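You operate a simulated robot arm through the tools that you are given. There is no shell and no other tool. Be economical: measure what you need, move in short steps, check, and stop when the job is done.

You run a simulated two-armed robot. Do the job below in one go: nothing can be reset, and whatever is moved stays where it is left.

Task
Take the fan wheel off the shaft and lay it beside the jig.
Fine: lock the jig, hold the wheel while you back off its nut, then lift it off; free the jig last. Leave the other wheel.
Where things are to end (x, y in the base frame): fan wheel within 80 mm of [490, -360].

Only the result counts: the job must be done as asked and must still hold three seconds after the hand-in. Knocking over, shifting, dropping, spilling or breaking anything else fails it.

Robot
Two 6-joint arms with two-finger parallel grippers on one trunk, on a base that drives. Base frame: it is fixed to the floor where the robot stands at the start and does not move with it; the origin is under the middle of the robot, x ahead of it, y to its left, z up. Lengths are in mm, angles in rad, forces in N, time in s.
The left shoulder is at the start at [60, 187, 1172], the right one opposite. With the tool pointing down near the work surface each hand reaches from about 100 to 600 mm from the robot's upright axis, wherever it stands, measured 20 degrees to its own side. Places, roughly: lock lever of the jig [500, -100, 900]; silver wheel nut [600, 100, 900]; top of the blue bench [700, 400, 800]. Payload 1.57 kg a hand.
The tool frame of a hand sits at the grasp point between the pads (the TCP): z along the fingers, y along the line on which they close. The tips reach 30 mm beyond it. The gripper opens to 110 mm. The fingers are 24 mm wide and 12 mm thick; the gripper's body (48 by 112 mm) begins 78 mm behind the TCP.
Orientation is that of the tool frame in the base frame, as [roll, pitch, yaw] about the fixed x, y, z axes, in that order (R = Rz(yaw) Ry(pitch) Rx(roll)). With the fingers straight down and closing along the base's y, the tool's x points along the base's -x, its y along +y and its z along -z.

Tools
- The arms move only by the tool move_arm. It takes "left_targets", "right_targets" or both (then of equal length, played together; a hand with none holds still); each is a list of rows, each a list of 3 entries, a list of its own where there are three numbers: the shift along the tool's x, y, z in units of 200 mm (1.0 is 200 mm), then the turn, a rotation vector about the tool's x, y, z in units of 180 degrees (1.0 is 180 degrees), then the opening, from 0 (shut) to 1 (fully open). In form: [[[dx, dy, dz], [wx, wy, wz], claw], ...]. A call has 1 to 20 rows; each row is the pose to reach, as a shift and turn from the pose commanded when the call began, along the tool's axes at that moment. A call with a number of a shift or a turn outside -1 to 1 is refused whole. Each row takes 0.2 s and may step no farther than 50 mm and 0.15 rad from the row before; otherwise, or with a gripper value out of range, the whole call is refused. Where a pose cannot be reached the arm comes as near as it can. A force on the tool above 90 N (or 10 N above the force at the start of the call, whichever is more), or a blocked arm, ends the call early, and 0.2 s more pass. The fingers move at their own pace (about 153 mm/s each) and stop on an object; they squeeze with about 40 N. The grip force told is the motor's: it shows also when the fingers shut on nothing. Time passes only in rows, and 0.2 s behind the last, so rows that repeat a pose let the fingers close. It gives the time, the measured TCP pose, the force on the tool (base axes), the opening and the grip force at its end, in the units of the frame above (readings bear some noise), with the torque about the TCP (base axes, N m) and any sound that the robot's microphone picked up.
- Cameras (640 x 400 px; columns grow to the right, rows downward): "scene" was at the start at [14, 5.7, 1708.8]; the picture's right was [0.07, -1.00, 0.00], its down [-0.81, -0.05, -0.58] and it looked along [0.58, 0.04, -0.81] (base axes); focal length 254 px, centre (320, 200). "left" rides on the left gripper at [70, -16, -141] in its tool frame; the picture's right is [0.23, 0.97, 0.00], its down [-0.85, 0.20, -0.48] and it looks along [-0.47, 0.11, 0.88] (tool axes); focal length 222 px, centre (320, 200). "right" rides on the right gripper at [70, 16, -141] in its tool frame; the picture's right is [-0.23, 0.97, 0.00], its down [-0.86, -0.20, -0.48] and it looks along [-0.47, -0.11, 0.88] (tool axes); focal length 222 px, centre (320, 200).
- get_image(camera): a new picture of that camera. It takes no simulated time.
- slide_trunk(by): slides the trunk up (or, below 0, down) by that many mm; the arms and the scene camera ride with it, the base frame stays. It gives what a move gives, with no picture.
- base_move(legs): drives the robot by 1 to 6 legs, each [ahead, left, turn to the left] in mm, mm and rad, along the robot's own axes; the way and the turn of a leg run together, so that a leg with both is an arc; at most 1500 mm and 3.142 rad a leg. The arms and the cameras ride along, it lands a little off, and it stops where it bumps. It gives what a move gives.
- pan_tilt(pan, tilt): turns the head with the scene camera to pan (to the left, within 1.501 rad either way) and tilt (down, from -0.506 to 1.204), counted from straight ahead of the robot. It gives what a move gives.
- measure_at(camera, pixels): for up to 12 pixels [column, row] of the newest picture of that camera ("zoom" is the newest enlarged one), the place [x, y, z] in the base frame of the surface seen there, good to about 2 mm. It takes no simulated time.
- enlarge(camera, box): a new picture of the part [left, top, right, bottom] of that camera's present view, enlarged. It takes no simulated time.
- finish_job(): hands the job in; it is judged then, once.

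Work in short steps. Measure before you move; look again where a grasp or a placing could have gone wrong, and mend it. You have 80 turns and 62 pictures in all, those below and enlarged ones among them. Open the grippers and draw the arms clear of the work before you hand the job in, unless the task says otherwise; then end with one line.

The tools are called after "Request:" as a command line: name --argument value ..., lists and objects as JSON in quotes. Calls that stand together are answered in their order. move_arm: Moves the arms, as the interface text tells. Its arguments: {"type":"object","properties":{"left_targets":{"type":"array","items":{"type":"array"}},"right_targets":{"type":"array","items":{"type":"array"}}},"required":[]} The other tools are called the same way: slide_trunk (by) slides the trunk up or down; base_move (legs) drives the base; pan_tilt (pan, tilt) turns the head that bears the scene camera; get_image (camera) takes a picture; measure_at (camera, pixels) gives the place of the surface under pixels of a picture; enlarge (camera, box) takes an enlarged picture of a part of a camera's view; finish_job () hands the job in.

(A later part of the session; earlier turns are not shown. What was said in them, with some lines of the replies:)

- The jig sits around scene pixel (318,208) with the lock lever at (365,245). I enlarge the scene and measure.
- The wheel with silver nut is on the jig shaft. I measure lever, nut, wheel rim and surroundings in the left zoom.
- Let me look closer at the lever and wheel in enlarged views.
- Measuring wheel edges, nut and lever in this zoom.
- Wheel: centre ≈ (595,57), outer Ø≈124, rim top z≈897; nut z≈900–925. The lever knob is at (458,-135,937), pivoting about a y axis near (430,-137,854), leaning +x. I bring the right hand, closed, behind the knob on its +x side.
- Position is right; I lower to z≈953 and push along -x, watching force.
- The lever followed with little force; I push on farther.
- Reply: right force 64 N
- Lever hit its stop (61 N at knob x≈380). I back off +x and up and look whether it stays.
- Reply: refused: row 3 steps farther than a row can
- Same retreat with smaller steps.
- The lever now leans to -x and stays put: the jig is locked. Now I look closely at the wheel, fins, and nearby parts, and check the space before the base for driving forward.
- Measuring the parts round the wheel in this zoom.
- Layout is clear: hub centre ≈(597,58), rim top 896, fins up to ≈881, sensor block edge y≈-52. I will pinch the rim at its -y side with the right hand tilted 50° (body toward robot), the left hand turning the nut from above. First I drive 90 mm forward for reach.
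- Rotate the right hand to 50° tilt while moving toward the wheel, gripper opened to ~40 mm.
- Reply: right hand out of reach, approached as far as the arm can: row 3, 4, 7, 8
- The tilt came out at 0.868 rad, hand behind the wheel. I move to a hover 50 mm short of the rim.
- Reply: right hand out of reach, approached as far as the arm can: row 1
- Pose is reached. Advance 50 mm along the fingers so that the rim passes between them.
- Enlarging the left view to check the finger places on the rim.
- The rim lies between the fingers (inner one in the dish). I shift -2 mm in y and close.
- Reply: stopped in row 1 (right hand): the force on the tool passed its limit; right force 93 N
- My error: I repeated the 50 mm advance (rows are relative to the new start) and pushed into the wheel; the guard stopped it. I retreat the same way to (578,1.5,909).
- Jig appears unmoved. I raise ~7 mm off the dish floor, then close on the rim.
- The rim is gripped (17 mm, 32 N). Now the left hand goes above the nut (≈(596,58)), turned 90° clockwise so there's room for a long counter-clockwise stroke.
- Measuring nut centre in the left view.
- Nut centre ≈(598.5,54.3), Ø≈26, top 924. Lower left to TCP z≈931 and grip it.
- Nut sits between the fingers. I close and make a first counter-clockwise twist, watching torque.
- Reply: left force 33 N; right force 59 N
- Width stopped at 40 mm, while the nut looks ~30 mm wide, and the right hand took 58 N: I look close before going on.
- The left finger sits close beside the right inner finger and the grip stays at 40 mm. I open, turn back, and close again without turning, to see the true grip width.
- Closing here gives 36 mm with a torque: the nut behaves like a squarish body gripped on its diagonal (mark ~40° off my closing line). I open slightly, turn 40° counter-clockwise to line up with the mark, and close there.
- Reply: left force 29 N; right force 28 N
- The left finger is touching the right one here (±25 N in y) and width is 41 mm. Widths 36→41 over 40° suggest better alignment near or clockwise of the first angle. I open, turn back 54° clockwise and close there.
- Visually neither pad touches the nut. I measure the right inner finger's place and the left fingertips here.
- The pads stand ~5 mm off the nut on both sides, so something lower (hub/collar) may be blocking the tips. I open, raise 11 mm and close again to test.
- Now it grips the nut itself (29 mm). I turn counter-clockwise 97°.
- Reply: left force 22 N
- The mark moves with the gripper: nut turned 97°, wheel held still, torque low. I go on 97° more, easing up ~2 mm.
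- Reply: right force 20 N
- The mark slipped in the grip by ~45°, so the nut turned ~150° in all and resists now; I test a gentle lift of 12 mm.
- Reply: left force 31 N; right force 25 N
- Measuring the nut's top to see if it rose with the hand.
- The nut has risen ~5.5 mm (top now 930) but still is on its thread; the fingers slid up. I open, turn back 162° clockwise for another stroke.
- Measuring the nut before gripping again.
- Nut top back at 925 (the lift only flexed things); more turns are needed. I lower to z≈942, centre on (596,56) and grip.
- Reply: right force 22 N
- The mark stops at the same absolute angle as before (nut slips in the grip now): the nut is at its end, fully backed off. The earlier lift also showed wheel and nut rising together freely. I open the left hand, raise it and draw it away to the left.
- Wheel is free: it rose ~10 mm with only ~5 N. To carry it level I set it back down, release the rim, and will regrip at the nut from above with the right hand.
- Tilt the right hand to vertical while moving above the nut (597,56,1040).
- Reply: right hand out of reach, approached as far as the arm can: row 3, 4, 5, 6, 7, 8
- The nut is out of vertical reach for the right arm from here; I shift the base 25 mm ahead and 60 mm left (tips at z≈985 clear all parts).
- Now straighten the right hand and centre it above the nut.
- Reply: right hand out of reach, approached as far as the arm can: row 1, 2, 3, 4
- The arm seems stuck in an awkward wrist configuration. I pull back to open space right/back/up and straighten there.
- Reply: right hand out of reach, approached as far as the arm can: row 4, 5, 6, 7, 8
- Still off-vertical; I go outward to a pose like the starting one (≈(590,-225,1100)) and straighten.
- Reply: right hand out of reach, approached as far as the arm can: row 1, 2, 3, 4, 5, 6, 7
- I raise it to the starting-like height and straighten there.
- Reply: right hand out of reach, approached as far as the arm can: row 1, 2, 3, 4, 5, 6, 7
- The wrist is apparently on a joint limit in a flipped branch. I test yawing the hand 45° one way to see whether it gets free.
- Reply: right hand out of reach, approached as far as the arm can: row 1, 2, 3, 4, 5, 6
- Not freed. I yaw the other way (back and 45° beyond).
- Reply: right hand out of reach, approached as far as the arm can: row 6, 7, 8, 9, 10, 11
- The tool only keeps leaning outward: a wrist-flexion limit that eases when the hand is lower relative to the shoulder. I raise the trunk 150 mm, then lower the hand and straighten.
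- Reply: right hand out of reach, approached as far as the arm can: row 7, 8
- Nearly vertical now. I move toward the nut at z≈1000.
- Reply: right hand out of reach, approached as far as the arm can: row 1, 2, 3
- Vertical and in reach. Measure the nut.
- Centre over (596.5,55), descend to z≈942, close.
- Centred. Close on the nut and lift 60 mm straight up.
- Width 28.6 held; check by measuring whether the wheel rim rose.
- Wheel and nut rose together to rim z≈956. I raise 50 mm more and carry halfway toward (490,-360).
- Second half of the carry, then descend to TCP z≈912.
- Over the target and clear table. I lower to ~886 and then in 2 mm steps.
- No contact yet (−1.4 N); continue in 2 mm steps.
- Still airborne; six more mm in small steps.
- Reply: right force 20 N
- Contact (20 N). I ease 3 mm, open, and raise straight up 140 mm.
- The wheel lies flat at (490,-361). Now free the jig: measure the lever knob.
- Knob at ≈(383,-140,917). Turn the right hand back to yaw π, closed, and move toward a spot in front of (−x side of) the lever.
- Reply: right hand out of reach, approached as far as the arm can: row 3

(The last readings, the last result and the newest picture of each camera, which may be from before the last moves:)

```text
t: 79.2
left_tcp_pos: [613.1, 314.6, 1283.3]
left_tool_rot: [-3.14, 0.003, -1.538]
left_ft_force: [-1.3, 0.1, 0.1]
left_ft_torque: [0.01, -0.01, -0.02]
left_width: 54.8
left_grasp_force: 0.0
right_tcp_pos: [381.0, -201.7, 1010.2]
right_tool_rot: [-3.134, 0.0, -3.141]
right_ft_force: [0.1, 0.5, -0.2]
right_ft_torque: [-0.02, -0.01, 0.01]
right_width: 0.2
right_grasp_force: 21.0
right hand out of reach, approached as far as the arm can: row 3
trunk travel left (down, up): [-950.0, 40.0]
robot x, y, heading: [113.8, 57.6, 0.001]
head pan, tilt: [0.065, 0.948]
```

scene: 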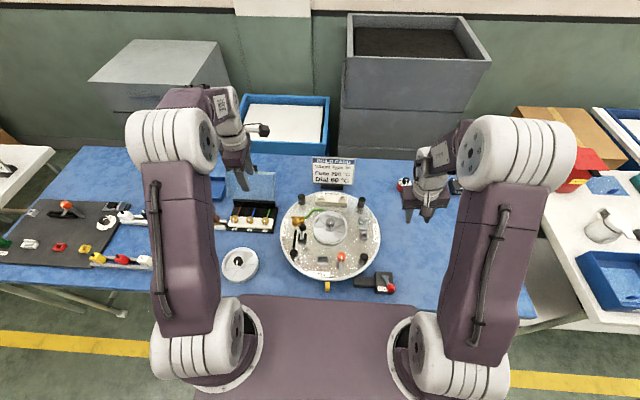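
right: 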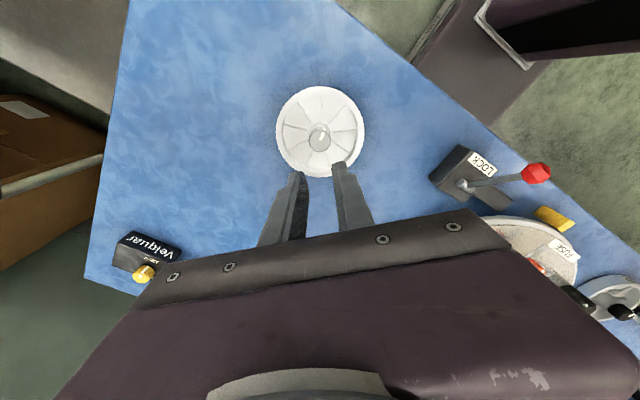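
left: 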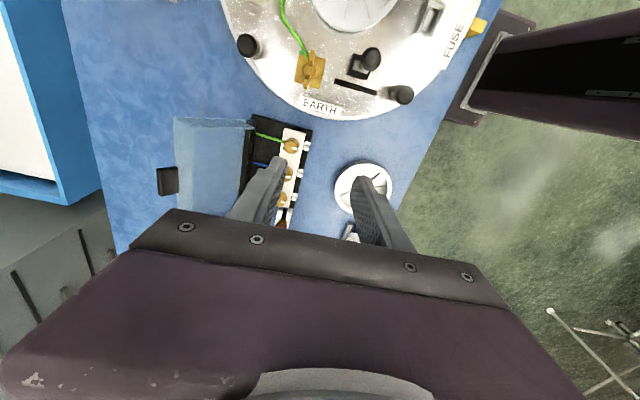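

Move in front of the knob, (338,-138), and lower to z≈930.

Request:
move_arm --right_targets '[[[0.1, 0.1, 0], [0, 0, 0], 0], [[0.22, 0.22, 0], [0, 0, 0], 0], [[0.22, 0.32, 0], [0, 0, 0], 0], [[0.22, 0.32, 0.2], [0, 0, 0], 0], [[0.22, 0.32, 0.4], [0, 0, 0], 0], [[0.22, 0.32, 0.4], [0, 0, 0], 0]]'

Request:
enlarge --camera "scene" --box '[280, 180, 460, 320]'

```text
t: 80.6
left_tcp_pos: [613.6, 315.4, 1282.8]
left_tool_rot: [-3.14, -0.001, -1.538]
left_ft_force: [-0.4, -0.2, -0.3]
left_ft_torque: [-0.01, 0.01, -0.02]
left_width: 55.0
left_grasp_force: 0.1
right_tcp_pos: [336.5, -137.6, 928.5]
right_tool_rot: [-3.135, 0.0, -3.139]
right_ft_force: [0.8, -0.6, 0.1]
right_ft_torque: [-0.02, 0.0, 0.0]
right_width: 0.0
right_grasp_force: 21.3
trunk travel left (down, up): [-950.0, 40.0]
robot x, y, heading: [115.3, 58.6, 0.004]
head pan, tilt: [0.065, 0.948]
```

```text
2.86 times, centred on (370, 250) of scene
```

zoom: 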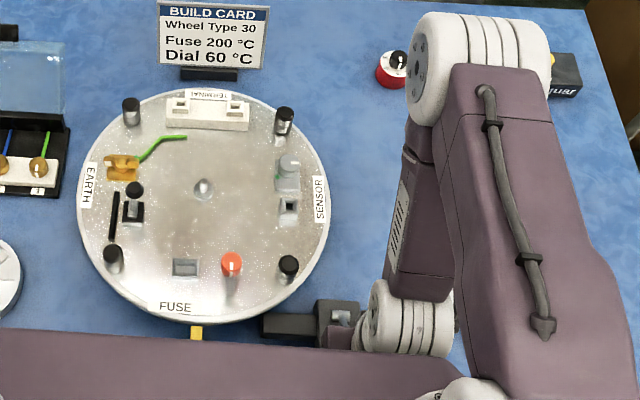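

In place. Push +x to TCP x≈438 so the knob returns to ~458.

Request:
move_arm --right_targets '[[[-0.1, 0, 0], [0, 0, 0], 0], [[-0.2, 0, 0], [0, 0, 0], 0], [[-0.3, 0, 0], [0, 0, 0], 0], [[-0.4, 0, 0], [0, 0, 0], 0], [[-0.46, 0, 0], [0, 0, 0], 0], [[-0.51, 0, 0], [0, 0, 0], 0]]'

```text
t: 82.0
left_tcp_pos: [612.8, 316.3, 1282.4]
left_tool_rot: [3.141, -0.001, -1.542]
left_ft_force: [0.8, -0.2, -0.5]
left_ft_torque: [-0.01, 0.0, 0.01]
left_width: 55.1
left_grasp_force: 0.0
right_tcp_pos: [434.9, -137.2, 930.2]
right_tool_rot: [-3.134, -0.005, -3.14]
right_ft_force: [-6.9, -0.9, 4.6]
right_ft_torque: [-0.01, 0.17, 0.0]
right_width: 0.0
right_grasp_force: 21.6
trunk travel left (down, up): [-950.0, 40.0]
robot x, y, heading: [112.8, 56.5, 0.003]
head pan, tilt: [0.065, 0.948]
```

Some force; push 15 mm more to find the stop.

Request:
move_arm --right_targets '[[[-0.025, 0, 0], [0, 0, 0], 0], [[-0.05, 0, 0], [0, 0, 0], 0], [[-0.075, 0, 0], [0, 0, 0], 0]]'

```text
t: 82.8
left_tcp_pos: [604.9, 316.4, 1285.4]
left_tool_rot: [-3.136, -0.001, -1.54]
left_ft_force: [-0.1, 0.0, -0.1]
left_ft_torque: [0.02, -0.02, -0.03]
left_width: 55.0
left_grasp_force: 0.0
right_tcp_pos: [437.5, -137.5, 931.0]
right_tool_rot: [-3.138, -0.02, -3.141]
right_ft_force: [-42.5, 1.8, -1.7]
right_ft_torque: [0.05, 1.32, 0.0]
right_width: 0.0
right_grasp_force: 21.8
trunk travel left (down, up): [-950.0, 40.0]
robot x, y, heading: [115.4, 59.8, 0.001]
head pan, tilt: [0.065, 0.948]
```

Stop reached (42 N): lever fully back. I back off, rise and draw away, opening the gripper.

Request:
move_arm --right_targets '[[[0.12, 0, 0], [0, 0, 0], 0], [[0.32, 0, 0], [0, 0, 0], 0], [[0.36, 0, -0.2], [0, 0, 0], 0], [[0.36, 0, -0.42], [0, 0, 0], 0], [[0.36, -0.1, -0.62], [0, 0, 0], 0.4], [[0.36, -0.3, -0.72], [0, 0, 0], 0.8], [[0.36, -0.5, -0.8], [0, 0, 0], 1], [[0.36, -0.6, -0.8], [0, 0, 0], 1]]'

Request:
enlarge --camera "scene" --box '[270, 170, 470, 320]'

Request:
get_image --camera "right"

```text
t: 84.6
left_tcp_pos: [614.4, 316.7, 1282.9]
left_tool_rot: [-3.141, 0.001, -1.539]
left_ft_force: [0.4, 0.8, -0.3]
left_ft_torque: [0.02, 0.04, -0.02]
left_width: 54.9
left_grasp_force: 0.1
right_tcp_pos: [382.2, -256.5, 1090.2]
right_tool_rot: [-3.134, 0.0, -3.139]
right_ft_force: [-0.4, -0.2, -0.1]
right_ft_torque: [-0.01, 0.06, 0.0]
right_width: 110.3
right_grasp_force: 0.0
trunk travel left (down, up): [-950.0, 40.0]
robot x, y, heading: [110.9, 59.0, -0.0]
head pan, tilt: [0.065, 0.948]
```

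```text
2.67 times, centred on (370, 245) of scene
```

zoom: 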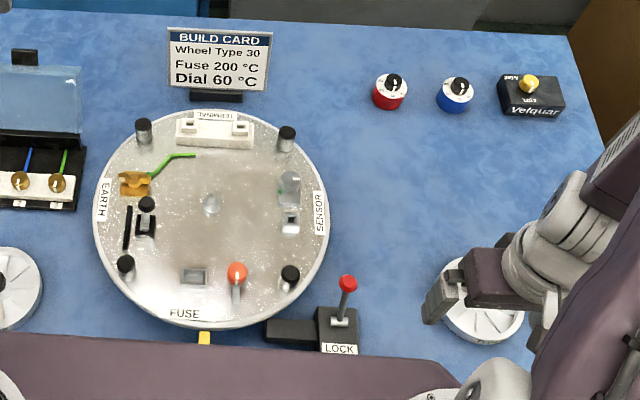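

```text
5 pictures are left
```

right: 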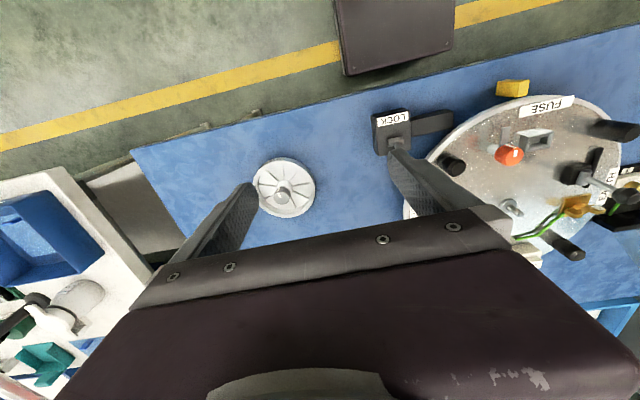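

The lever is back at its free position, the jig parts are undisturbed, and the wheel lies at about (490,-361). Both hands are open and clear, so I hand in.

Request:
finish_job

```text
The job is handed in.
```

The fan wheel is off the shaft and lying flat on the bench at about (490, -361), its nut still on it; the jig lock lever is back in its starting, free position, and I left the other wheel alone.
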